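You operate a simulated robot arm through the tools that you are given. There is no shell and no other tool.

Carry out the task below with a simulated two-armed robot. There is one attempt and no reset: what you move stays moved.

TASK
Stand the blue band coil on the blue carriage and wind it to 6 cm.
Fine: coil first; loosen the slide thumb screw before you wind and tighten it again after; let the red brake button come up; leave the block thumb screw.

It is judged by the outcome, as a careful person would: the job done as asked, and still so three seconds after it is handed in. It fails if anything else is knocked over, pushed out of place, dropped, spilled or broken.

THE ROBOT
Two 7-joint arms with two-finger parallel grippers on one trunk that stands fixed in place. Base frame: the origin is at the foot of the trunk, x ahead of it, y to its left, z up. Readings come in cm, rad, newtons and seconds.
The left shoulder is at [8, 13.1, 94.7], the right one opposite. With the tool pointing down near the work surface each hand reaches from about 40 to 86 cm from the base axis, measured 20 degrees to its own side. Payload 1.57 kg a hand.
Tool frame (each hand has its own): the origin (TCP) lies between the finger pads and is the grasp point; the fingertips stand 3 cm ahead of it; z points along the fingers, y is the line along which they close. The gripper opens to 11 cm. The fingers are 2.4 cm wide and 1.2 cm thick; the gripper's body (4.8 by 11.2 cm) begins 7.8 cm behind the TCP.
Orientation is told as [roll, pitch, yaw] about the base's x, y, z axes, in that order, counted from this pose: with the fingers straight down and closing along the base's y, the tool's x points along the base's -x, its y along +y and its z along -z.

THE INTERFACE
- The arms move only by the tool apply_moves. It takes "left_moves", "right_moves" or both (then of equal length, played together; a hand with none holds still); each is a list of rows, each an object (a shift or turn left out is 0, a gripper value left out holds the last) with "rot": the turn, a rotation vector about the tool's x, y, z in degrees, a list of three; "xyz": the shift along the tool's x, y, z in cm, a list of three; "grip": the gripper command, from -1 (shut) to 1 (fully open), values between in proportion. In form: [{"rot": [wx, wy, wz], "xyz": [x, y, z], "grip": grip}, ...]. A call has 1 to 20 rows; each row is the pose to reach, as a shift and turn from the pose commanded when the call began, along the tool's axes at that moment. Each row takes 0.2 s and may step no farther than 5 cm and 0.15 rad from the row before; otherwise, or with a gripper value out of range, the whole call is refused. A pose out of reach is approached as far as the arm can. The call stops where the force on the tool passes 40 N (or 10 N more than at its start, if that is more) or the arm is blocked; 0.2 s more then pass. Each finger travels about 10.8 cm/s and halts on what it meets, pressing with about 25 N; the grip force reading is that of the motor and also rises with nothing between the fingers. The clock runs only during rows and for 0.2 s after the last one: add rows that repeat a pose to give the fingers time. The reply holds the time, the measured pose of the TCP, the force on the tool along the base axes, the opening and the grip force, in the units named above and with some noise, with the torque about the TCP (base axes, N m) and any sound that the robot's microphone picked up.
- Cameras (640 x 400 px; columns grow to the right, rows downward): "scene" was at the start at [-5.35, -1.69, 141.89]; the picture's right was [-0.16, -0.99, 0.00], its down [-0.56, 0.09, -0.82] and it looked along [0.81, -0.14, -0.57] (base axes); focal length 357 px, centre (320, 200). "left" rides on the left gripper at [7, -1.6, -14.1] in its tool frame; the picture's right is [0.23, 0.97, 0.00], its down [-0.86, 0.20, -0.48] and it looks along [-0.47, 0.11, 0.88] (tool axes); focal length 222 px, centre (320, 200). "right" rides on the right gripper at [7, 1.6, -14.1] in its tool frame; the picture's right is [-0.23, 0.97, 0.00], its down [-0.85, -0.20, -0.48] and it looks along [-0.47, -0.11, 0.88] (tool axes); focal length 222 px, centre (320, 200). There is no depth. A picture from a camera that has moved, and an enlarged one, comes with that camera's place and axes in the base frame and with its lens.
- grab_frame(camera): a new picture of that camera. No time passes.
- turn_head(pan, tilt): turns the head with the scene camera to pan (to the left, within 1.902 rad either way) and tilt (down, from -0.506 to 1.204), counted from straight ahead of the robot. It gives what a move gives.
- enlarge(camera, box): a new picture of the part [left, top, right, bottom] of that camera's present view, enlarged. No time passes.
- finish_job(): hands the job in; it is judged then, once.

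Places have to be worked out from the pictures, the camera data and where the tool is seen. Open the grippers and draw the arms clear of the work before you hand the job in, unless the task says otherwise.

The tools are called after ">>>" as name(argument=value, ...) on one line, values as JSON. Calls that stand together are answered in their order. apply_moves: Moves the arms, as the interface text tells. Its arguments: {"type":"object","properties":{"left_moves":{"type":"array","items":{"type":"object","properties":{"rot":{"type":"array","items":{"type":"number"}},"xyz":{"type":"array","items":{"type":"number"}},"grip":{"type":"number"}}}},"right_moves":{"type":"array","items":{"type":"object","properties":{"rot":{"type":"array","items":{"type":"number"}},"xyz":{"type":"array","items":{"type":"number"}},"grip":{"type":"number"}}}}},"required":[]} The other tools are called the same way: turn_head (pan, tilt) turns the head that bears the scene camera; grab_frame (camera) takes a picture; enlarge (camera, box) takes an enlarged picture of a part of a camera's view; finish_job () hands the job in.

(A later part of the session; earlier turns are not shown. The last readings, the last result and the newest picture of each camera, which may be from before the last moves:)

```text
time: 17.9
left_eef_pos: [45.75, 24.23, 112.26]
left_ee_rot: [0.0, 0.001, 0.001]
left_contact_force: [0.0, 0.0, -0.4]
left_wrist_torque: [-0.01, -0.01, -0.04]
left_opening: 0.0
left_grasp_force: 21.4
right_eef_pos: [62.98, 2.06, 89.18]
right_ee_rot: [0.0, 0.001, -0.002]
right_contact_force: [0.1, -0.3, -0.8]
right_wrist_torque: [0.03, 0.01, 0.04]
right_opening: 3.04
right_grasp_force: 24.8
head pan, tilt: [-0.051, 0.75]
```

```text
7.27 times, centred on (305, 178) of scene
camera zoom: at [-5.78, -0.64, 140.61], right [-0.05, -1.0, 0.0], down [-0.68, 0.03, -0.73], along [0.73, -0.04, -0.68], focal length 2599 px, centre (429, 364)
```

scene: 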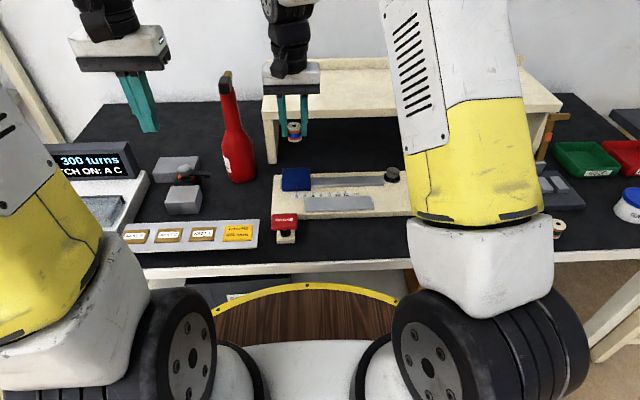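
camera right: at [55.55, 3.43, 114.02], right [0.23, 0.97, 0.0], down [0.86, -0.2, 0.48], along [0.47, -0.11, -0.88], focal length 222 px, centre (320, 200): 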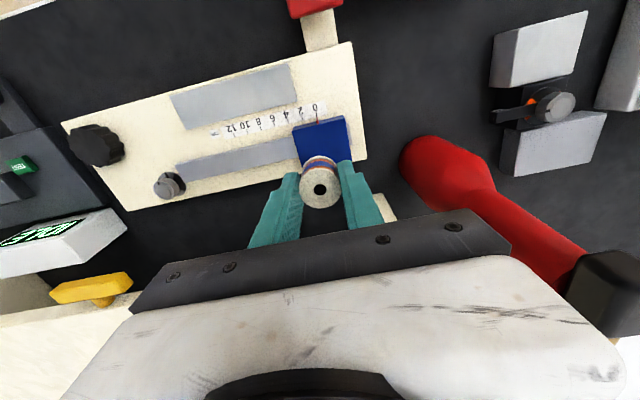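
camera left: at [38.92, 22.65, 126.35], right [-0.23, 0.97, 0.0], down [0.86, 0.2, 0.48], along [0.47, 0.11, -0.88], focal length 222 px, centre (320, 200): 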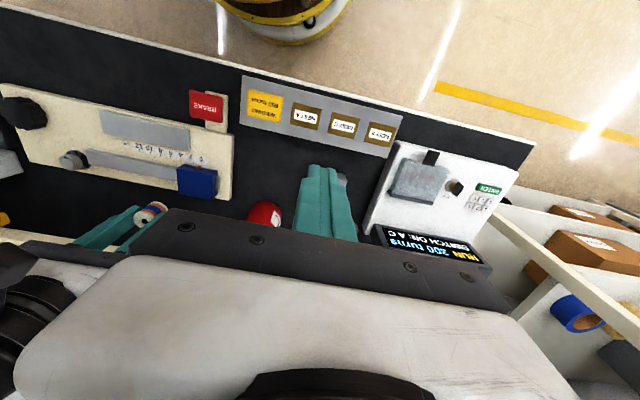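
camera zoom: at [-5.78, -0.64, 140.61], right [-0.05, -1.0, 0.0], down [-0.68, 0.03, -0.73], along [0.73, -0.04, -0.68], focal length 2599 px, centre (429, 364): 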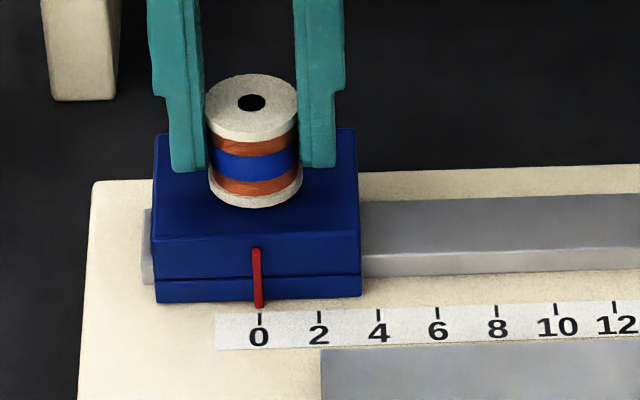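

Nearly there; no force yet. Lowering another 0.2 cm with finer steps.

>>> apply_moves(right_moves=[{"xyz": [0, 0, 0.1]}, {"xyz": [0, 0, 0.2]}, {"xyz": [0, 0, 0.2]}])

>>> enlarge(camera="right", box=[260, 100, 380, 220])

>>> enlarge(camera="left", box=[160, 150, 250, 230])

```text
time: 18.7
left_eef_pos: [45.83, 24.19, 112.2]
left_ee_rot: [0.001, 0.001, 0.0]
left_contact_force: [0.5, 0.3, 0.0]
left_wrist_torque: [0.03, 0.01, 0.02]
left_opening: 0.0
left_grasp_force: 21.1
right_eef_pos: [63.09, 2.0, 88.96]
right_ee_rot: [0.0, 0.0, 0.0]
right_contact_force: [-0.3, -0.8, -0.1]
right_wrist_torque: [-0.04, 0.03, 0.0]
right_opening: 3.04
right_grasp_force: 24.9
head pan, tilt: [-0.051, 0.75]
```

```text
3.33 times, centred on (320, 160) of right
camera zoom: at [56.07, 3.59, 102.99], right [0.23, 0.97, 0.0], down [0.86, -0.2, 0.48], along [0.47, -0.11, -0.88], focal length 740 px, centre (320, 333)
```

zoom: 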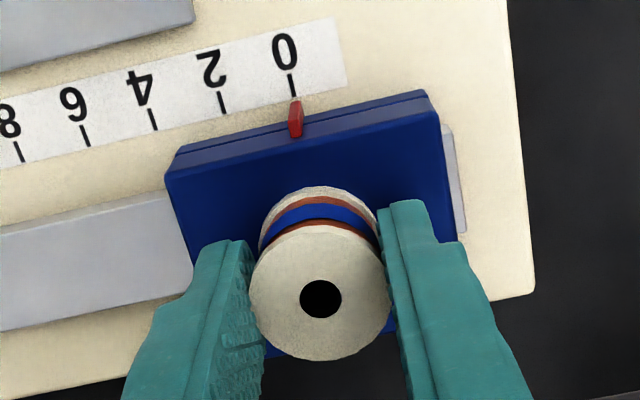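

```text
5.00 times, centred on (205, 190) of left
camera zoom: at [38.92, 22.64, 126.35], right [-0.23, 0.97, 0.0], down [0.86, 0.2, 0.48], along [0.47, 0.11, -0.88], focal length 1111 px, centre (895, 250)
```

zoom: 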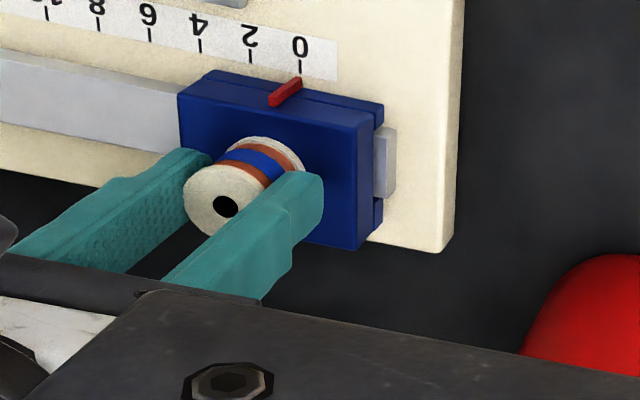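

Still no load. A further 0.2 cm, then check.

>>> apply_moves(right_moves=[{"xyz": [0, 0, 0.1]}, {"xyz": [0, 0, 0.2]}, {"xyz": [0, 0, 0.2]}])

>>> enlarge(camera="scene", box=[275, 150, 335, 205])

```text
time: 19.5
left_eef_pos: [45.96, 24.18, 112.18]
left_ee_rot: [-0.001, -0.001, -0.001]
left_contact_force: [-0.3, 0.0, 0.1]
left_wrist_torque: [-0.02, 0.01, 0.0]
left_opening: 0.0
left_grasp_force: 21.6
right_eef_pos: [63.1, 1.95, 88.66]
right_ee_rot: [0.0, -0.001, 0.001]
right_contact_force: [-0.8, 0.1, 11.2]
right_wrist_torque: [0.0, 0.02, 0.02]
right_opening: 3.04
right_grasp_force: 24.7
head pan, tilt: [-0.051, 0.75]
```

```text
7.27 times, centred on (305, 178) of scene
camera zoom: at [-5.83, -0.64, 140.6], right [-0.05, -1.0, 0.0], down [-0.68, 0.03, -0.73], along [0.73, -0.04, -0.68], focal length 2599 px, centre (429, 364)
```

zoom: 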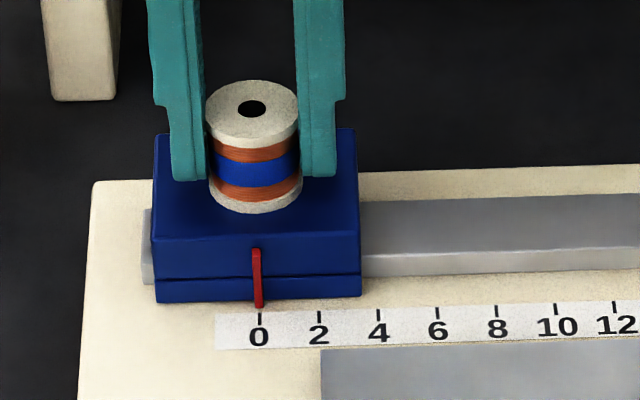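

Contact (≈11 N). Easing off slightly and opening the fingers gently, then rising clear.

>>> apply_moves(right_moves=[{"xyz": [0, 0, -0.08]}, {"xyz": [0, 0, -0.08], "grip": -0.42}, {"xyz": [0, 0, -0.08], "grip": -0.36}, {"xyz": [0, 0, -0.08], "grip": -0.25}, {"xyz": [0, 0, -0.08], "grip": -0.1}, {"xyz": [0, 0, -0.08], "grip": -0.1}])

>>> enlarge(camera="scene", box=[275, 150, 335, 205])

>>> enlarge(camera="right", box=[260, 100, 380, 220])

```text
time: 20.9
left_eef_pos: [45.9, 24.26, 112.29]
left_ee_rot: [0.0, 0.0, 0.0]
left_contact_force: [0.0, -0.6, 0.0]
left_wrist_torque: [0.03, 0.01, 0.02]
left_opening: 0.01
left_grasp_force: 21.5
right_eef_pos: [63.08, 1.99, 88.66]
right_ee_rot: [0.0, -0.001, -0.002]
right_contact_force: [-0.1, -0.1, 0.1]
right_wrist_torque: [-0.01, 0.01, -0.02]
right_opening: 4.93
right_grasp_force: 0.0
head pan, tilt: [-0.051, 0.75]
```

```text
7.27 times, centred on (305, 178) of scene
camera zoom: at [-5.79, -0.64, 140.61], right [-0.05, -1.0, 0.0], down [-0.68, 0.03, -0.73], along [0.73, -0.04, -0.68], focal length 2599 px, centre (429, 364)
```

zoom: 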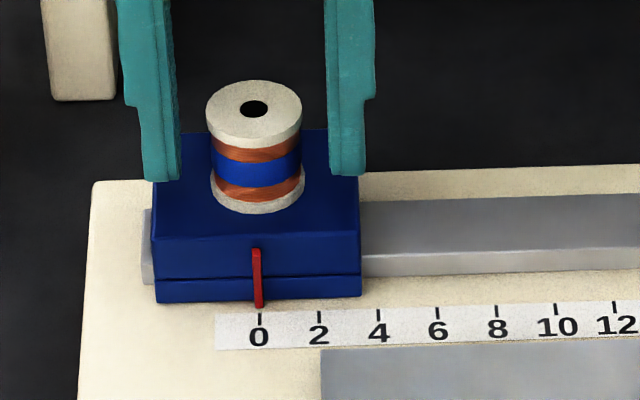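

```text
3.33 times, centred on (320, 160) of right
camera zoom: at [56.06, 3.58, 102.85], right [0.23, 0.97, 0.0], down [0.85, -0.2, 0.48], along [0.47, -0.11, -0.88], focal length 740 px, centre (320, 333)
```

zoom: 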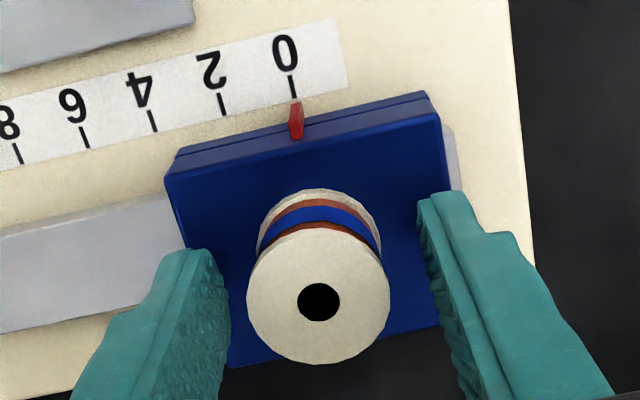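

The coil stands upright and free near the carriage's centre. Rising straight up, then moving the right hand over toward the slide thumb screw for a close look.

>>> apply_moves(right_moves=[{"xyz": [0, 0, -1.5]}, {"xyz": [0, 0, -4]}, {"xyz": [0, 0, -8]}, {"xyz": [0, 0, -12]}, {"xyz": [0, -3, -13]}, {"xyz": [0, -7.5, -13]}, {"xyz": [0, -12, -13]}, {"xyz": [0, -16.5, -13]}, {"xyz": [0, -21, -13]}, {"xyz": [-0.4, -24.5, -11]}, {"xyz": [-0.4, -24.5, -11]}])

>>> grab_frame(camera="right")

>>> enlarge(camera="right", box=[240, 60, 420, 210])

>>> grab_frame(camera="scene")

```text
time: 23.3
left_eef_pos: [45.84, 24.34, 112.26]
left_ee_rot: [0.0, 0.001, -0.001]
left_contact_force: [0.3, -0.3, 1.5]
left_wrist_torque: [0.01, 0.0, 0.02]
left_opening: 0.0
left_grasp_force: 21.4
right_eef_pos: [63.76, -22.4, 100.16]
right_ee_rot: [0.001, 0.0, -0.002]
right_contact_force: [-0.1, -0.4, 0.1]
right_wrist_torque: [0.03, -0.01, -0.01]
right_opening: 4.93
right_grasp_force: 0.0
head pan, tilt: [-0.051, 0.75]
```

```text
taken
camera right: at [56.67, -20.72, 114.23], right [0.23, 0.97, 0.0], down [0.85, -0.2, 0.48], along [0.47, -0.11, -0.88], focal length 222 px, centre (320, 200)
```

right: 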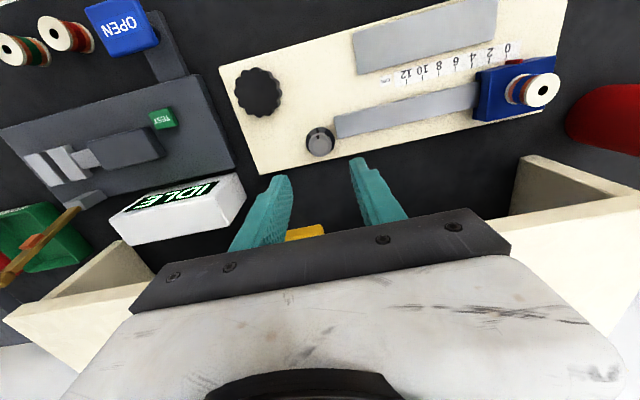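

```text
2.67 times, centred on (330, 135) of right
camera zoom: at [56.67, -20.72, 114.23], right [0.23, 0.97, 0.0], down [0.85, -0.2, 0.48], along [0.47, -0.11, -0.88], focal length 592 px, centre (293, 373)
```

zoom: 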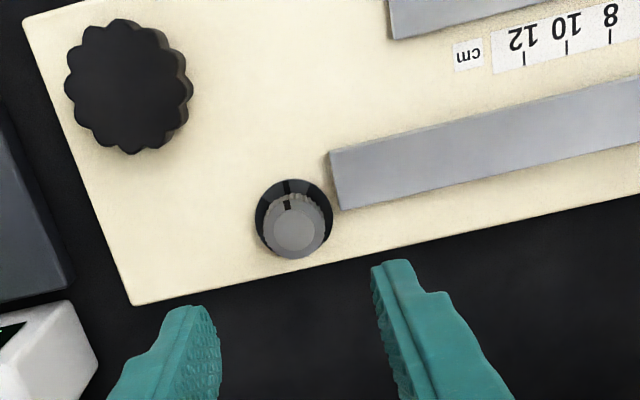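

```text
taken
```

scene: 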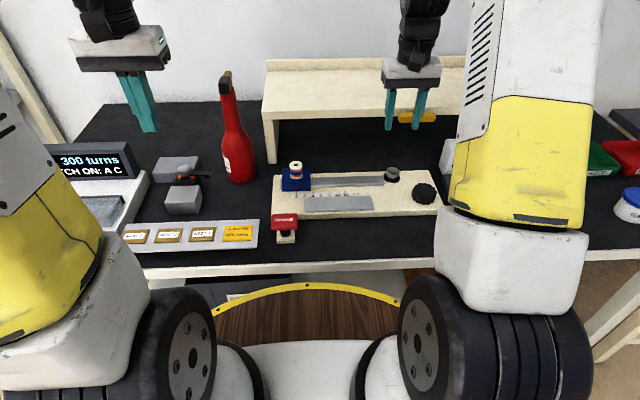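

The thumb screw is at about (64.25, −22.4), knob ⌀≈3.1 cm, with an index mark. I'll check the clearance to the yellow item under the shelf edge before lowering.

>>> enlarge(camera="scene", box=[360, 50, 480, 190])

>>> enlarge(camera="left", box=[0, 120, 200, 280])

```text
2.86 times, centred on (420, 120) of scene
camera zoom: at [-5.79, -0.65, 140.61], right [-0.05, -1.0, 0.0], down [-0.68, 0.03, -0.73], along [0.73, -0.04, -0.68], focal length 1021 px, centre (34, 429)
```

zoom: 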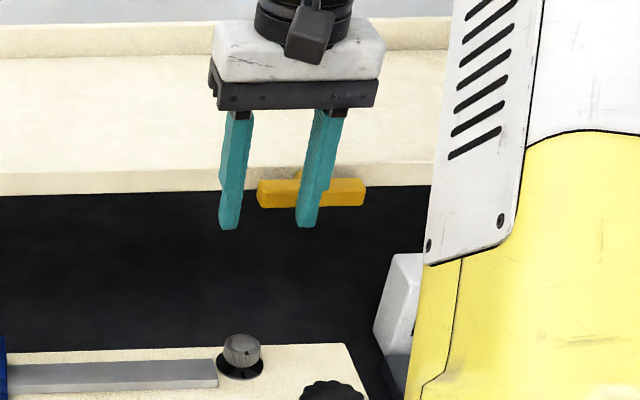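

```text
2.50 times, centred on (100, 200) of left
camera zoom: at [38.92, 22.63, 126.35], right [-0.23, 0.97, 0.0], down [0.86, 0.2, 0.48], along [0.47, 0.11, -0.88], focal length 555 px, centre (870, 200)
```

zoom: 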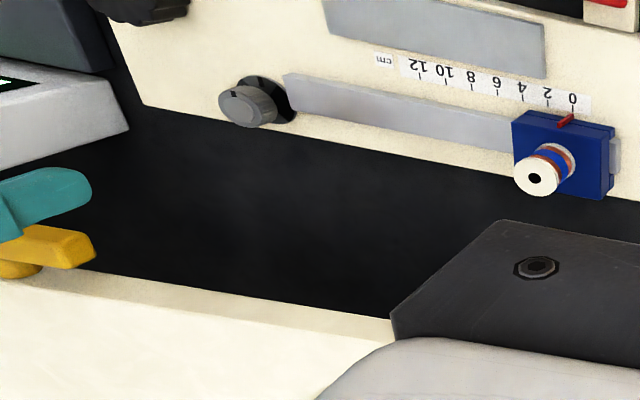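

The yellow pull sticks out of the shelf edge at roughly x ≥ 70.5, y −33…−24, z ≈ 94–96, so I'll keep the gripper's long side away from it by working between yaw ≈ −70° and +35°. First pre-rotating to yaw −72° at height, centred over the knob.

>>> apply_moves(right_moves=[{"rot": [0, 0, 8], "xyz": [-0.1, 0, 0]}, {"rot": [0, 0, 16], "xyz": [-0.2, 0, 0]}, {"rot": [0, 0, 24], "xyz": [-0.3, 0, 0]}, {"rot": [0, 0, 32], "xyz": [-0.5, 0, 0]}, {"rot": [0, 0, 40], "xyz": [-0.6, 0, 0]}, {"rot": [0, 0, 48], "xyz": [-0.6, 0, 0]}, {"rot": [0, 0, 56], "xyz": [-0.6, 0, 0]}, {"rot": [0, 0, 64], "xyz": [-0.6, 0, 0]}, {"rot": [0, 0, 72], "xyz": [-0.6, 0, 0]}, {"rot": [0, 0, 72], "xyz": [-0.6, 0, 0]}])

>>> grab_frame(camera="right")

>>> grab_frame(camera="scene")

```text
time: 25.5
left_eef_pos: [45.87, 24.14, 112.35]
left_ee_rot: [0.001, 0.0, -0.001]
left_contact_force: [-0.2, -0.3, 0.0]
left_wrist_torque: [0.01, 0.0, 0.03]
left_opening: 0.0
left_grasp_force: 21.4
right_eef_pos: [63.99, -22.58, 99.91]
right_ee_rot: [0.0, 0.0, -1.26]
right_contact_force: [-0.6, 0.0, 0.0]
right_wrist_torque: [0.0, -0.02, -0.01]
right_opening: 4.95
right_grasp_force: 0.0
head pan, tilt: [-0.051, 0.75]
```

```text
taken
camera right: at [63.41, -15.4, 113.94], right [1.0, 0.08, 0.0], down [0.07, -0.88, 0.48], along [0.04, -0.48, -0.88], focal length 222 px, centre (320, 200)
```

right: 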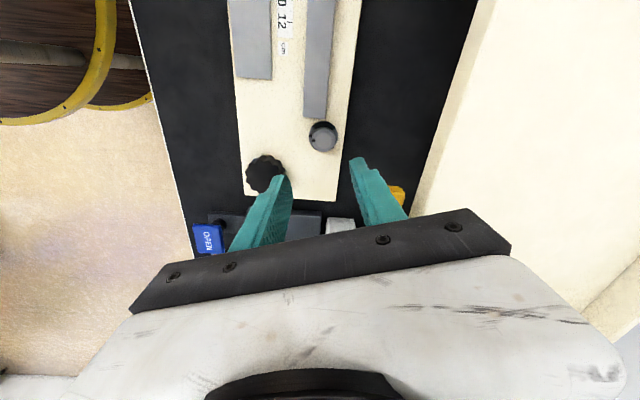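

```text
taken
```

scene: 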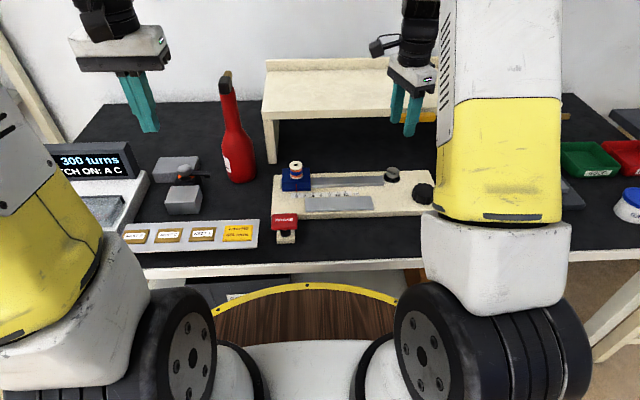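

Rotation fine. Zooming on the knob from this orientation to refine its centre.

>>> enlarge(camera="right", box=[230, 90, 430, 230])

```text
2.86 times, centred on (330, 160) of right
camera zoom: at [63.41, -15.4, 113.94], right [1.0, 0.08, 0.0], down [0.07, -0.88, 0.48], along [0.04, -0.48, -0.88], focal length 635 px, centre (291, 314)
```

zoom: 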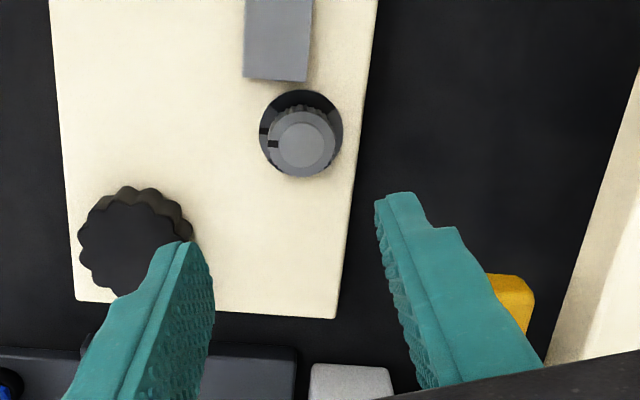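

Combining the two views the knob centre is ≈ (64.5, −22.4) with top ≈ 84.2. Shifting there and descending part way.

>>> apply_moves(right_moves=[{"xyz": [-0.1, 0.5, 2]}, {"xyz": [-0.1, 0.5, 5]}, {"xyz": [-0.1, 0.5, 8]}, {"xyz": [-0.1, 0.5, 9]}, {"xyz": [-0.1, 0.5, 9]}])

>>> grab_frame(camera="right")

>>> enlarge(camera="right", box=[240, 90, 400, 210])

>>> enlarge(camera="scene", box=[360, 80, 450, 200])

```text
time: 26.7
left_eef_pos: [45.87, 24.19, 112.24]
left_ee_rot: [0.001, 0.0, 0.0]
left_contact_force: [-0.1, 0.8, -1.3]
left_wrist_torque: [0.02, 0.01, 0.0]
left_opening: 0.04
left_grasp_force: 21.4
right_eef_pos: [64.43, -22.46, 90.55]
right_ee_rot: [0.0, 0.0, -1.259]
right_contact_force: [-0.6, -0.6, 0.2]
right_wrist_torque: [0.01, -0.02, 0.0]
right_opening: 4.94
right_grasp_force: 0.0
head pan, tilt: [-0.051, 0.75]
```

```text
taken
camera right: at [63.87, -15.3, 104.71], right [1.0, 0.08, 0.0], down [0.07, -0.87, 0.48], along [0.04, -0.48, -0.88], focal length 222 px, centre (320, 200)
```

right: 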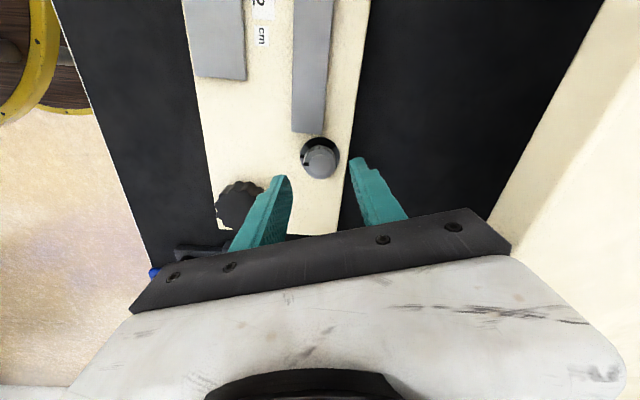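

```text
3.33 times, centred on (320, 150) of right
camera zoom: at [63.87, -15.3, 104.71], right [1.0, 0.08, 0.0], down [0.07, -0.87, 0.48], along [0.04, -0.48, -0.88], focal length 740 px, centre (320, 367)
```

zoom: 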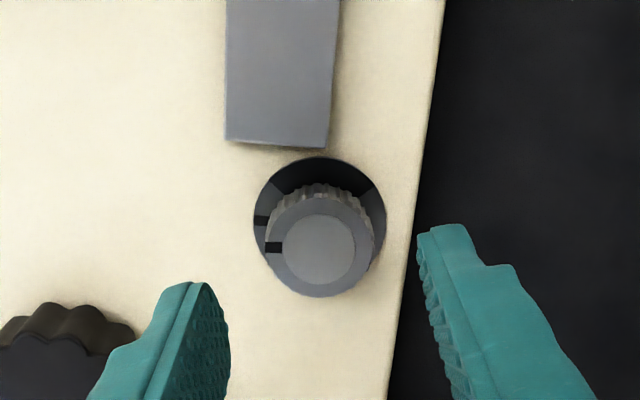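

```text
3.33 times, centred on (405, 140) of scene
camera zoom: at [-5.78, -0.65, 140.61], right [-0.05, -1.0, 0.0], down [-0.68, 0.03, -0.73], along [0.73, -0.04, -0.68], focal length 1191 px, centre (37, 400)
```

zoom: 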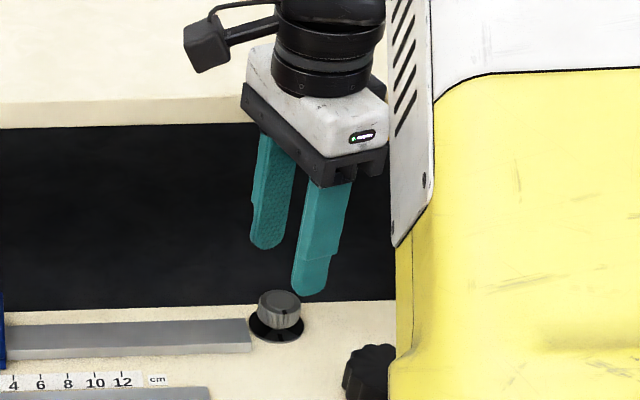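

Centred on the knob (64.43, −22.5). Descending 4.3 cm so the fingertips straddle the knurled part but stay above the rail top, then look.

>>> apply_moves(right_moves=[{"xyz": [0, 0, 1.5]}, {"xyz": [0, 0, 3]}, {"xyz": [0, 0, 4]}, {"xyz": [0, 0, 4.3]}, {"xyz": [0, 0, 4.3]}])

>>> enlarge(camera="right", box=[240, 90, 400, 210])

>>> enlarge(camera="scene", box=[360, 110, 450, 200])

>>> enlarge(camera="left", box=[0, 120, 140, 240])

```text
time: 27.9
left_eef_pos: [45.88, 24.29, 112.24]
left_ee_rot: [0.0, 0.001, 0.0]
left_contact_force: [-0.4, -0.3, 0.1]
left_wrist_torque: [0.02, 0.0, -0.05]
left_opening: 0.01
left_grasp_force: 21.3
right_eef_pos: [64.61, -22.54, 86.43]
right_ee_rot: [0.0, 0.0, -1.258]
right_contact_force: [-0.3, -0.2, 0.0]
right_wrist_torque: [0.0, -0.03, 0.0]
right_opening: 4.96
right_grasp_force: 0.1
head pan, tilt: [-0.051, 0.75]
```

```text
3.33 times, centred on (320, 150) of right
camera zoom: at [63.99, -15.43, 100.52], right [1.0, 0.08, 0.0], down [0.07, -0.87, 0.48], along [0.04, -0.48, -0.88], focal length 740 px, centre (320, 367)
```

zoom: 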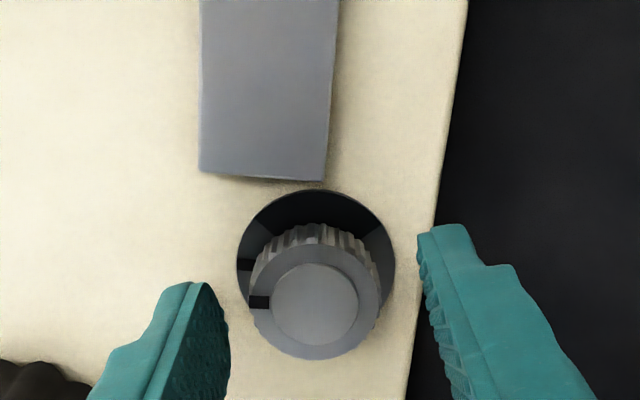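

```text
4.44 times, centred on (405, 155) of scene
camera zoom: at [-5.78, -0.65, 140.61], right [-0.05, -1.0, 0.0], down [-0.68, 0.03, -0.73], along [0.73, -0.04, -0.68], focal length 1588 px, centre (-58, 400)
```

zoom: 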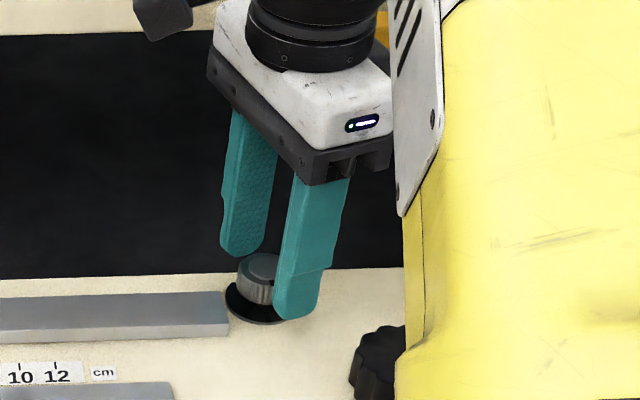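

```text
3.33 times, centred on (70, 180) of left
camera zoom: at [38.92, 22.64, 126.35], right [-0.23, 0.97, 0.0], down [0.86, 0.2, 0.48], along [0.47, 0.11, -0.88], focal length 740 px, centre (1153, 267)
```

zoom: 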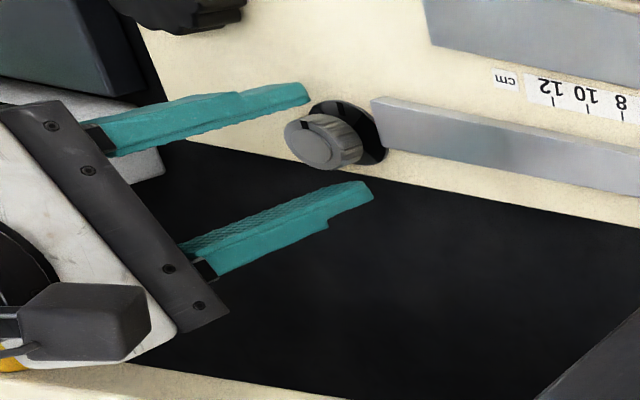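

Fingers straddle the knob with no contact. Zooming on the dial marks around the knob for reference.

>>> enlarge(camera="right", box=[290, 130, 350, 190])

>>> enlarge(camera="left", box=[50, 140, 100, 175])

```text
6.67 times, centred on (320, 160) of right
camera zoom: at [63.99, -15.43, 100.52], right [1.0, 0.08, 0.0], down [0.07, -0.87, 0.48], along [0.04, -0.48, -0.88], focal length 1481 px, centre (320, 467)
```

zoom: 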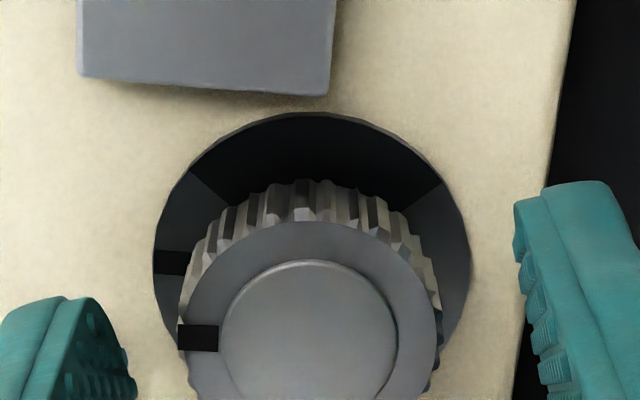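

```text
11.43 times, centred on (75, 158) of left
camera zoom: at [38.92, 22.64, 126.35], right [-0.23, 0.97, 0.0], down [0.86, 0.2, 0.48], along [0.47, 0.11, -0.88], focal length 2538 px, centre (3120, 686)
```

zoom: 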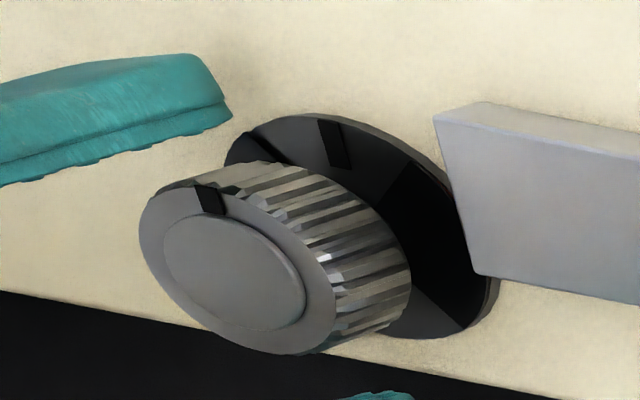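

Knob index aligns with the dial mark (tight). Closing on the knob.

>>> apply_moves(right_moves=[{"xyz": [0, 0, 0], "grip": -0.3}, {"xyz": [0, 0, 0], "grip": -1}, {"xyz": [0, 0, 0], "grip": -1}, {"xyz": [0, 0, 0], "grip": -1}])

>>> enlarge(camera="right", box=[260, 110, 380, 200])

```text
time: 28.9
left_eef_pos: [45.96, 24.26, 112.32]
left_ee_rot: [0.001, 0.0, -0.002]
left_contact_force: [0.9, 0.3, -0.1]
left_wrist_torque: [0.0, 0.02, 0.0]
left_opening: 0.0
left_grasp_force: 21.7
right_eef_pos: [64.54, -22.65, 86.42]
right_ee_rot: [-0.003, 0.0, -1.258]
right_contact_force: [-8.2, -1.8, 0.7]
right_wrist_torque: [0.08, 0.31, 0.02]
right_opening: 3.16
right_grasp_force: 39.7
head pan, tilt: [-0.051, 0.75]
```

```text
4.44 times, centred on (320, 155) of right
camera zoom: at [63.92, -15.45, 100.52], right [1.0, 0.08, 0.0], down [0.07, -0.88, 0.48], along [0.04, -0.48, -0.88], focal length 987 px, centre (320, 400)
```

zoom: 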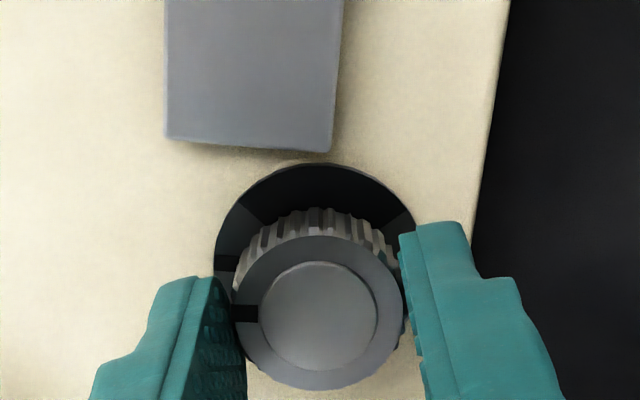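

Gripped; a side force of 8 N suggests I'm ~0.1 cm too far in +x. Correcting that and turning counter-clockwise (loosen) by 40° first, watching torque.

>>> apply_moves(right_moves=[{"xyz": [0, -0.1, 0]}, {"xyz": [0, -0.1, 0], "rot": [0, 0, -8]}, {"xyz": [0, -0.1, 0], "rot": [0, 0, -16]}, {"xyz": [0, -0.1, 0], "rot": [0, 0, -24]}, {"xyz": [0, -0.1, 0], "rot": [0, 0, -32]}, {"xyz": [0, -0.1, 0], "rot": [0, 0, -40]}, {"xyz": [0, -0.1, 0], "rot": [0, 0, -40]}])

>>> enlarge(camera="right", box=[260, 110, 380, 200])

```text
time: 30.5
left_eef_pos: [46.0, 24.17, 112.31]
left_ee_rot: [-0.001, 0.001, 0.001]
left_contact_force: [0.4, -0.4, 0.2]
left_wrist_torque: [-0.01, 0.02, 0.0]
left_opening: 0.02
left_grasp_force: 21.5
right_eef_pos: [64.45, -22.57, 86.43]
right_ee_rot: [0.0, 0.002, -0.558]
right_contact_force: [2.3, -2.6, -18.6]
right_wrist_torque: [0.02, -0.03, 0.02]
right_opening: 3.14
right_grasp_force: 40.4
head pan, tilt: [-0.051, 0.75]
```

```text
4.44 times, centred on (320, 155) of right
camera zoom: at [59.5, -17.48, 100.54], right [0.71, 0.71, 0.0], down [0.62, -0.62, 0.48], along [0.34, -0.34, -0.88], focal length 987 px, centre (320, 400)
```

zoom: 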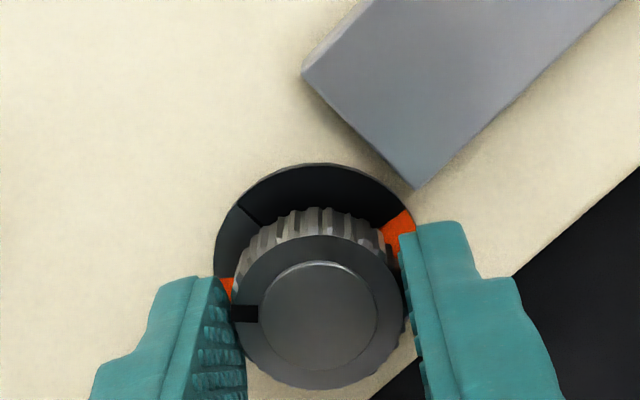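

Turning works and orange (loose) sectors are appearing in the dial. There's an 18 N downward pull, so I'll relieve it slightly and continue another 32°.

>>> apply_moves(right_moves=[{"xyz": [0, 0, 0.15]}, {"xyz": [0, 0, 0.15], "rot": [0, 0, -8]}, {"xyz": [0, 0, 0.15], "rot": [0, 0, -16]}, {"xyz": [0, 0, 0.15], "rot": [0, 0, -24]}, {"xyz": [0, 0, 0.15], "rot": [0, 0, -32]}, {"xyz": [0, 0, 0.15], "rot": [0, 0, -32]}])

>>> enlarge(camera="right", box=[260, 110, 380, 200])

>>> enlarge(camera="left", box=[30, 110, 130, 190])

```text
time: 31.9
left_eef_pos: [45.97, 24.24, 112.27]
left_ee_rot: [-0.001, 0.0, -0.001]
left_contact_force: [-0.5, -0.6, 0.1]
left_wrist_torque: [-0.02, 0.03, -0.02]
left_opening: 0.0
left_grasp_force: 21.6
right_eef_pos: [64.43, -22.6, 86.41]
right_ee_rot: [0.001, -0.004, 0.0]
right_contact_force: [11.0, -2.6, 11.9]
right_wrist_torque: [0.0, -0.01, 0.0]
right_opening: 3.15
right_grasp_force: 39.9
head pan, tilt: [-0.051, 0.75]
```

```text
4.44 times, centred on (320, 155) of right
camera zoom: at [57.49, -20.88, 100.51], right [0.23, 0.97, 0.0], down [0.85, -0.2, 0.48], along [0.47, -0.11, -0.88], focal length 987 px, centre (320, 400)
```

zoom: 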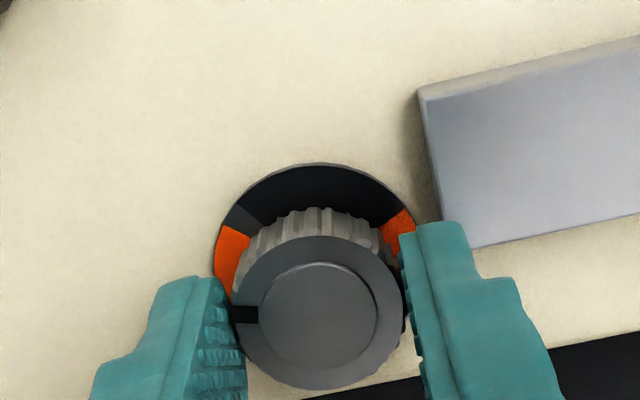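

```text
5.00 times, centred on (80, 150) of left
camera zoom: at [38.93, 22.65, 126.34], right [-0.23, 0.97, 0.0], down [0.86, 0.2, 0.48], along [0.47, 0.11, -0.88], focal length 1111 px, centre (1520, 450)
```

zoom: 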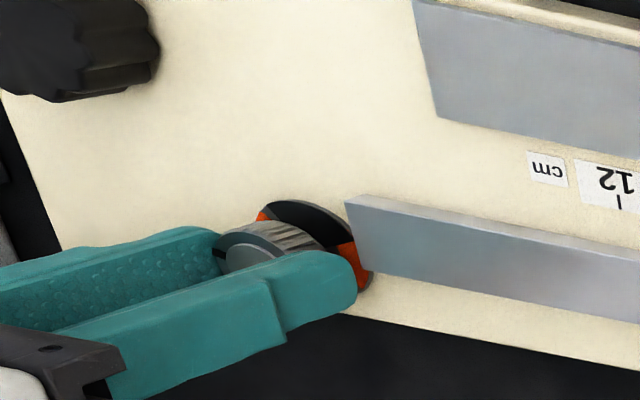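

Turned 72° so far; more orange is showing. Continuing another 32° (to yaw ≈ +32°), with small force-relief shifts.

>>> apply_moves(right_moves=[{"xyz": [-0.1, 0, -0.1]}, {"xyz": [-0.1, 0, -0.1], "rot": [0, 0, -8]}, {"xyz": [-0.1, 0, -0.1], "rot": [0, 0, -16]}, {"xyz": [-0.1, 0, -0.1], "rot": [0, 0, -24]}, {"xyz": [-0.1, 0, -0.1], "rot": [0, 0, -32]}, {"xyz": [-0.1, 0, -0.1], "rot": [0, 0, -32]}])

>>> enlarge(camera="right", box=[260, 110, 380, 200])

>>> enlarge(camera="scene", box=[360, 60, 450, 200])

```text
time: 33.3
left_eef_pos: [45.84, 24.26, 112.28]
left_ee_rot: [0.0, -0.001, -0.003]
left_contact_force: [1.0, -0.5, -0.1]
left_wrist_torque: [0.01, 0.0, 0.03]
left_opening: 0.0
left_grasp_force: 21.7
right_eef_pos: [64.4, -22.59, 86.28]
right_ee_rot: [0.0, 0.005, 0.561]
right_contact_force: [-2.2, -3.9, 8.2]
right_wrist_torque: [-0.38, 0.43, 0.02]
right_opening: 3.14
right_grasp_force: 40.0
head pan, tilt: [-0.051, 0.75]
```

```text
4.44 times, centred on (320, 155) of right
camera zoom: at [57.63, -24.88, 100.46], right [-0.32, 0.95, 0.0], down [0.83, 0.29, 0.48], along [0.45, 0.15, -0.88], focal length 987 px, centre (320, 400)
```

zoom: 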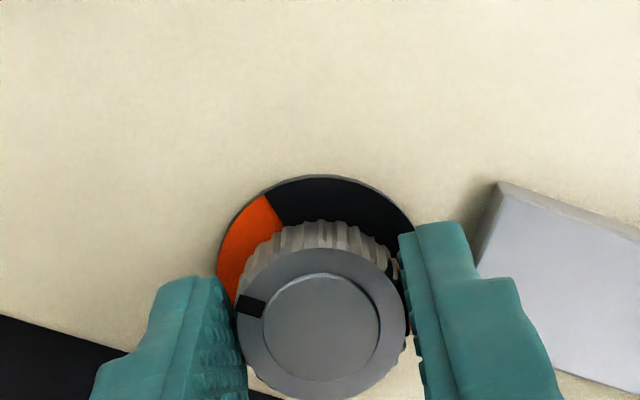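

```text
2.86 times, centred on (405, 130) of scene
camera zoom: at [-5.83, -0.65, 140.6], right [-0.05, -1.0, 0.0], down [-0.68, 0.03, -0.73], along [0.73, -0.04, -0.68], focal length 1021 px, centre (77, 400)
```

zoom: 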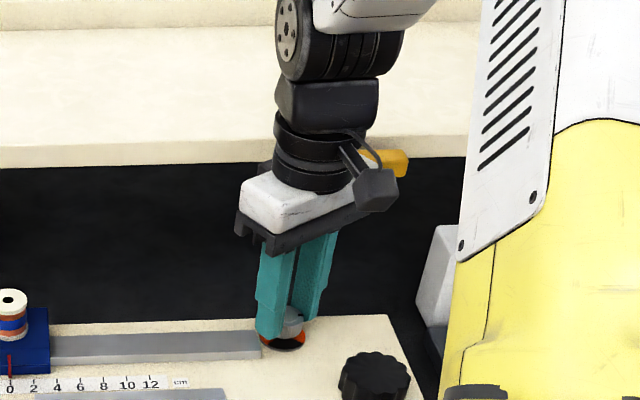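

The knob's index slipped slightly relative to the fingers near the end, suggesting the stop at ~90–95°. Opening and rising to view the dial.

>>> apply_moves(right_moves=[{"xyz": [0, 0, 0], "grip": -0.3}, {"xyz": [0, 0, 0], "grip": -0.1}, {"xyz": [0, 0, 0], "grip": -0.1}, {"xyz": [0, 0, -2], "grip": -0.1}, {"xyz": [0, 0, -5], "grip": -0.1}, {"xyz": [0, 0, -8], "grip": -0.1}, {"xyz": [0, 0, -10], "grip": -0.1}, {"xyz": [0, 0, -10], "grip": -0.1}])

>>> enlarge(camera="right", box=[270, 90, 370, 165])

>>> enlarge(camera="scene", box=[370, 155, 420, 195])

>>> enlarge(camera="left", box=[30, 130, 130, 190])

```text
time: 35.1
left_eef_pos: [45.8, 24.37, 112.25]
left_ee_rot: [0.0, 0.001, -0.001]
left_contact_force: [0.0, -0.1, -0.1]
left_wrist_torque: [-0.01, -0.01, 0.0]
left_opening: 0.0
left_grasp_force: 21.4
right_eef_pos: [64.58, -22.71, 96.38]
right_ee_rot: [0.0, -0.001, 0.557]
right_contact_force: [0.2, 0.0, 0.2]
right_wrist_torque: [-0.02, 0.0, 0.03]
right_opening: 4.95
right_grasp_force: 0.1
head pan, tilt: [-0.051, 0.75]
```

```text
5.33 times, centred on (320, 128) of right
camera zoom: at [57.8, -24.93, 110.5], right [-0.32, 0.95, 0.0], down [0.83, 0.28, 0.48], along [0.45, 0.15, -0.88], focal length 1185 px, centre (320, 587)
```

zoom: 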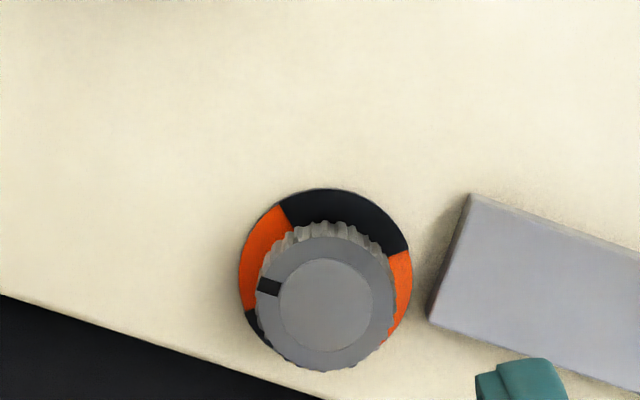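

```text
10.00 times, centred on (395, 175) of scene
camera zoom: at [-5.78, -0.65, 140.61], right [-0.05, -1.0, 0.0], down [-0.68, 0.03, -0.73], along [0.73, -0.04, -0.68], focal length 3573 px, centre (-430, 450)
```

zoom: 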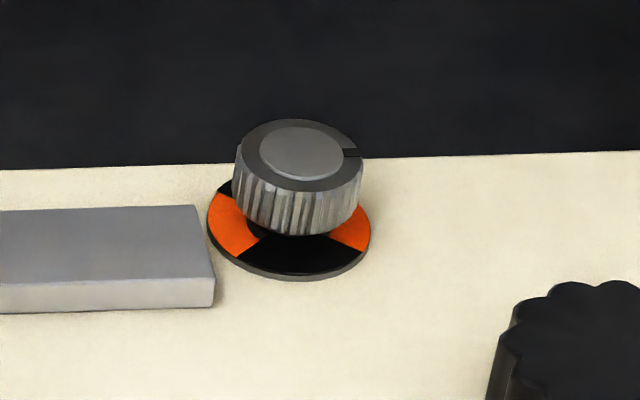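

```text
6.40 times, centred on (80, 160) of left
camera zoom: at [38.92, 22.64, 126.35], right [-0.23, 0.97, 0.0], down [0.86, 0.2, 0.48], along [0.47, 0.11, -0.88], focal length 1422 px, centre (1856, 456)
```

zoom: 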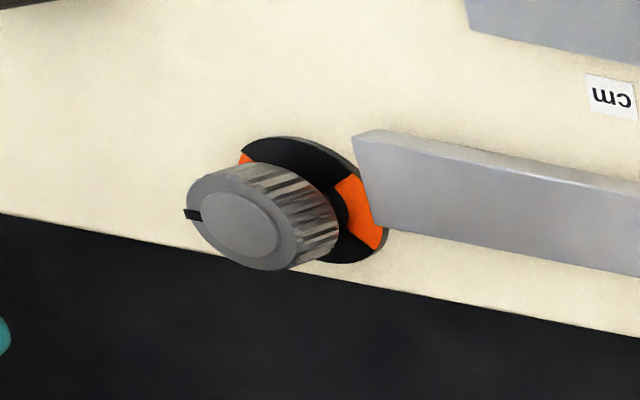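

The dial now shows full orange on both sides (loose), index about 90° round. Next I move the right hand over the black handwheel at neutral yaw with fingers opened to ~8 cm.

>>> apply_moves(right_moves=[{"xyz": [1, 0, -1.5], "rot": [0, 0, 2]}, {"xyz": [3, -0.1, -1.5], "rot": [0, 0, 8]}, {"xyz": [5, -0.2, -1.5], "rot": [0, 0, 16]}, {"xyz": [7, -0.3, -1.5], "rot": [0, 0, 24]}, {"xyz": [9, -0.4, -1.5], "rot": [0, 0, 32]}, {"xyz": [9.95, -0.45, -1.5], "rot": [0, 0, 32], "grip": 0.45}, {"xyz": [9.95, -0.45, -1.5], "rot": [0, 0, 32], "grip": 0.45}])

>>> grab_frame(camera="right")

>>> enlarge(camera="right", box=[230, 70, 430, 210])

```text
time: 36.7
left_eef_pos: [45.83, 24.31, 112.25]
left_ee_rot: [0.001, 0.0, 0.0]
left_contact_force: [1.0, -1.1, 0.8]
left_wrist_torque: [0.01, 0.01, 0.03]
left_opening: 0.01
left_grasp_force: 21.2
right_eef_pos: [56.25, -28.18, 97.93]
right_ee_rot: [0.0, 0.0, -0.002]
right_contact_force: [0.3, -0.8, 0.4]
right_wrist_torque: [0.03, 0.01, 0.0]
right_opening: 8.0
right_grasp_force: 0.0
head pan, tilt: [-0.051, 0.75]
```

```text
taken
camera right: at [49.23, -26.57, 112.02], right [0.23, 0.97, 0.0], down [0.85, -0.2, 0.48], along [0.47, -0.11, -0.88], focal length 222 px, centre (320, 200)
```

right: 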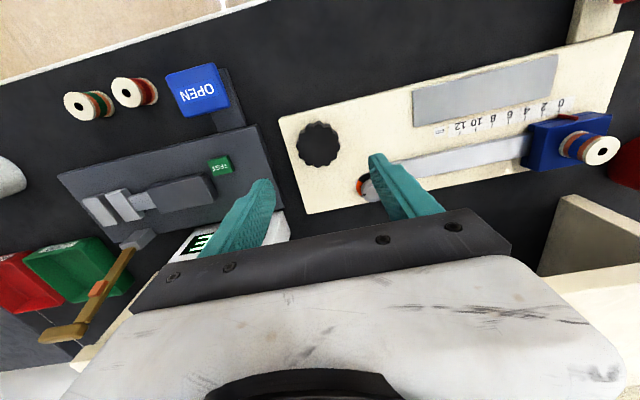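

```text
2.86 times, centred on (330, 140) of right
camera zoom: at [49.23, -26.57, 112.02], right [0.23, 0.97, 0.0], down [0.85, -0.2, 0.48], along [0.47, -0.11, -0.88], focal length 635 px, centre (291, 371)
```

zoom: 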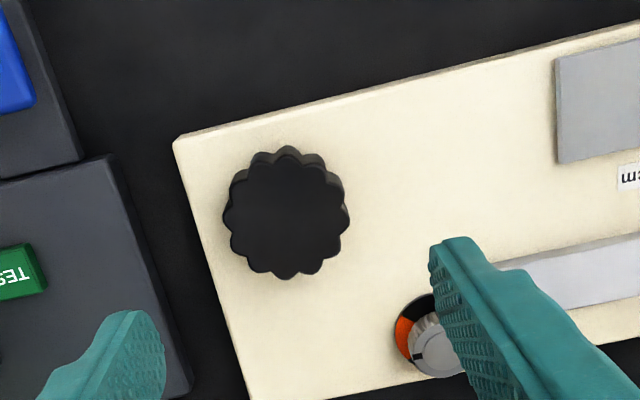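

Handwheel centre ≈ (56.45, −28.5), ⌀ ≈ 5.6 cm. Aligning and descending to straddle it.

>>> apply_moves(right_moves=[{"xyz": [-0.2, -0.33, 2]}, {"xyz": [-0.2, -0.33, 5]}, {"xyz": [-0.2, -0.33, 8]}, {"xyz": [-0.2, -0.33, 10]}, {"xyz": [-0.2, -0.33, 11]}, {"xyz": [-0.2, -0.33, 11]}])

>>> enlarge(camera="right", box=[230, 90, 410, 220])

>>> enlarge(camera="scene", box=[370, 120, 480, 220])

```text
time: 38.1
left_eef_pos: [45.77, 24.2, 112.26]
left_ee_rot: [-0.001, -0.001, -0.001]
left_contact_force: [1.3, 0.4, 0.2]
left_wrist_torque: [0.0, -0.01, -0.03]
left_opening: 0.0
left_grasp_force: 21.2
right_eef_pos: [56.51, -28.51, 86.84]
right_ee_rot: [0.0, -0.001, -0.003]
right_contact_force: [0.2, 0.6, 0.1]
right_wrist_torque: [0.0, 0.0, 0.01]
right_opening: 7.99
right_grasp_force: 0.1
head pan, tilt: [-0.051, 0.75]
```

```text
3.08 times, centred on (320, 155) of right
camera zoom: at [49.52, -26.84, 100.94], right [0.23, 0.97, 0.0], down [0.86, -0.2, 0.48], along [0.47, -0.11, -0.88], focal length 684 px, centre (320, 338)
```

zoom: 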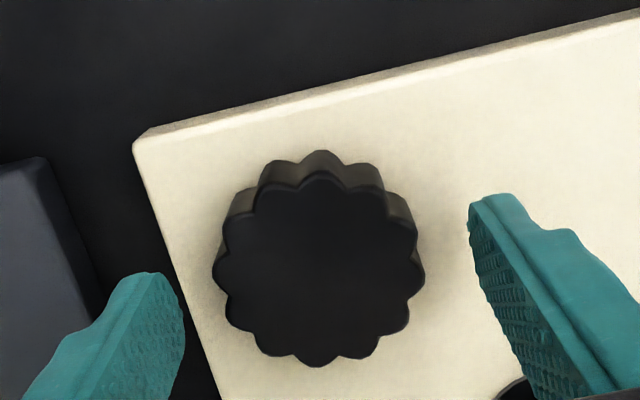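

```text
4.00 times, centred on (425, 170) of scene
camera zoom: at [-5.79, -0.65, 140.61], right [-0.05, -1.0, 0.0], down [-0.68, 0.03, -0.73], along [0.73, -0.04, -0.68], focal length 1429 px, centre (-100, 320)
```

zoom: 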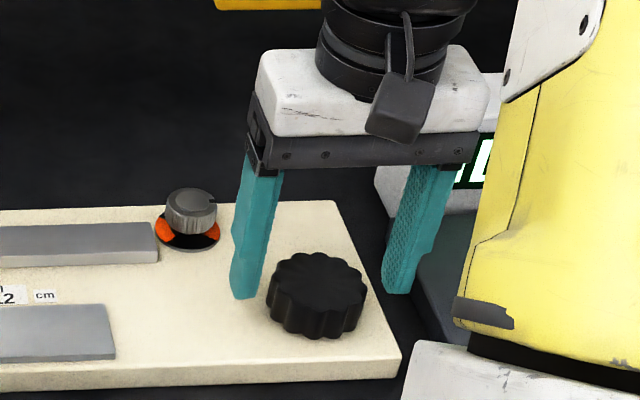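

Aligned (56.37, −28.46). Lowering another 0.9 cm and closing on the handwheel.

>>> apply_moves(right_moves=[{"xyz": [0.05, 0, 0.5]}, {"xyz": [0.05, 0, 0.9]}, {"xyz": [0.05, 0, 0.9]}, {"xyz": [0.05, 0, 0.9], "grip": 0.2}, {"xyz": [0.05, 0, 0.9], "grip": -0.2}, {"xyz": [0.05, 0, 0.9], "grip": -1}, {"xyz": [0.05, 0, 0.9], "grip": -1}])

>>> enlarge(camera="right", box=[230, 90, 410, 220])

```text
time: 39.7
left_eef_pos: [45.97, 24.27, 112.23]
left_ee_rot: [0.001, 0.0, 0.0]
left_contact_force: [0.3, -0.4, 0.4]
left_wrist_torque: [-0.02, 0.0, 0.0]
left_opening: 0.03
left_grasp_force: 21.4
right_eef_pos: [56.58, -28.56, 85.94]
right_ee_rot: [0.001, 0.001, 0.002]
right_contact_force: [-0.2, 1.4, -2.8]
right_wrist_torque: [-0.35, -0.2, 0.03]
right_opening: 5.58
right_grasp_force: 45.6
head pan, tilt: [-0.051, 0.75]
```

```text
3.08 times, centred on (320, 155) of right
camera zoom: at [49.51, -26.87, 100.11], right [0.23, 0.97, 0.0], down [0.86, -0.2, 0.48], along [0.47, -0.11, -0.88], focal length 684 px, centre (320, 338)
```

zoom: 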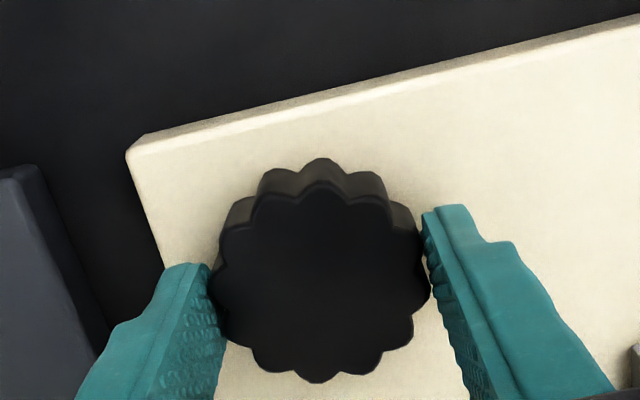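

Handwheel gripped. Now bringing the left hand (fingers shut) above the brake button.

>>> apply_moves(left_moves=[{"xyz": [-0.3, -3, 0]}, {"xyz": [-0.6, -7, 0]}, {"xyz": [-0.9, -11, 1]}, {"xyz": [-1.2, -15, 4]}, {"xyz": [-1.5, -18, 7]}, {"xyz": [-1.5, -19.65, 11]}, {"xyz": [-1.5, -19.65, 15]}, {"xyz": [-1.5, -19.65, 17]}, {"xyz": [-1.5, -19.65, 17]}])

>>> grab_frame(camera="left")

>>> enlarge(camera="left", box=[230, 60, 410, 210])

>>> grab_frame(camera="scene")

```text
time: 41.7
left_eef_pos: [47.48, 4.38, 94.97]
left_ee_rot: [-0.001, -0.001, 0.0]
left_contact_force: [0.9, -0.1, 0.3]
left_wrist_torque: [0.0, 0.0, 0.02]
left_opening: 0.0
left_grasp_force: 20.8
right_eef_pos: [56.56, -28.53, 85.99]
right_ee_rot: [0.0, 0.001, -0.001]
right_contact_force: [-0.8, 1.4, -5.2]
right_wrist_torque: [-0.32, 0.24, 0.01]
right_opening: 5.55
right_grasp_force: 44.4
head pan, tilt: [-0.051, 0.75]
```

```text
taken
camera left: at [40.44, 2.72, 109.1], right [-0.23, 0.97, 0.0], down [0.86, 0.2, 0.48], along [0.47, 0.11, -0.88], focal length 222 px, centre (320, 200)
```

left: 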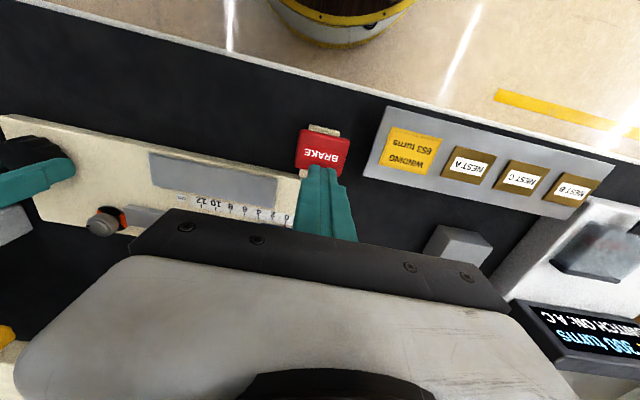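

```text
2.67 times, centred on (320, 135) of left
camera zoom: at [40.44, 2.72, 109.1], right [-0.23, 0.97, 0.0], down [0.86, 0.2, 0.48], along [0.47, 0.11, -0.88], focal length 592 px, centre (320, 373)
```

zoom: 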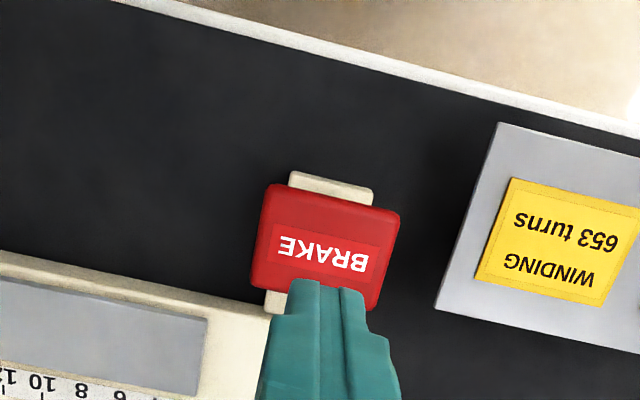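

```text
taken
```

scene: 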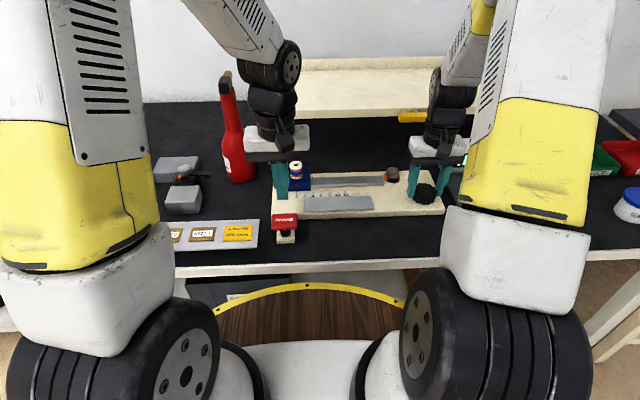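

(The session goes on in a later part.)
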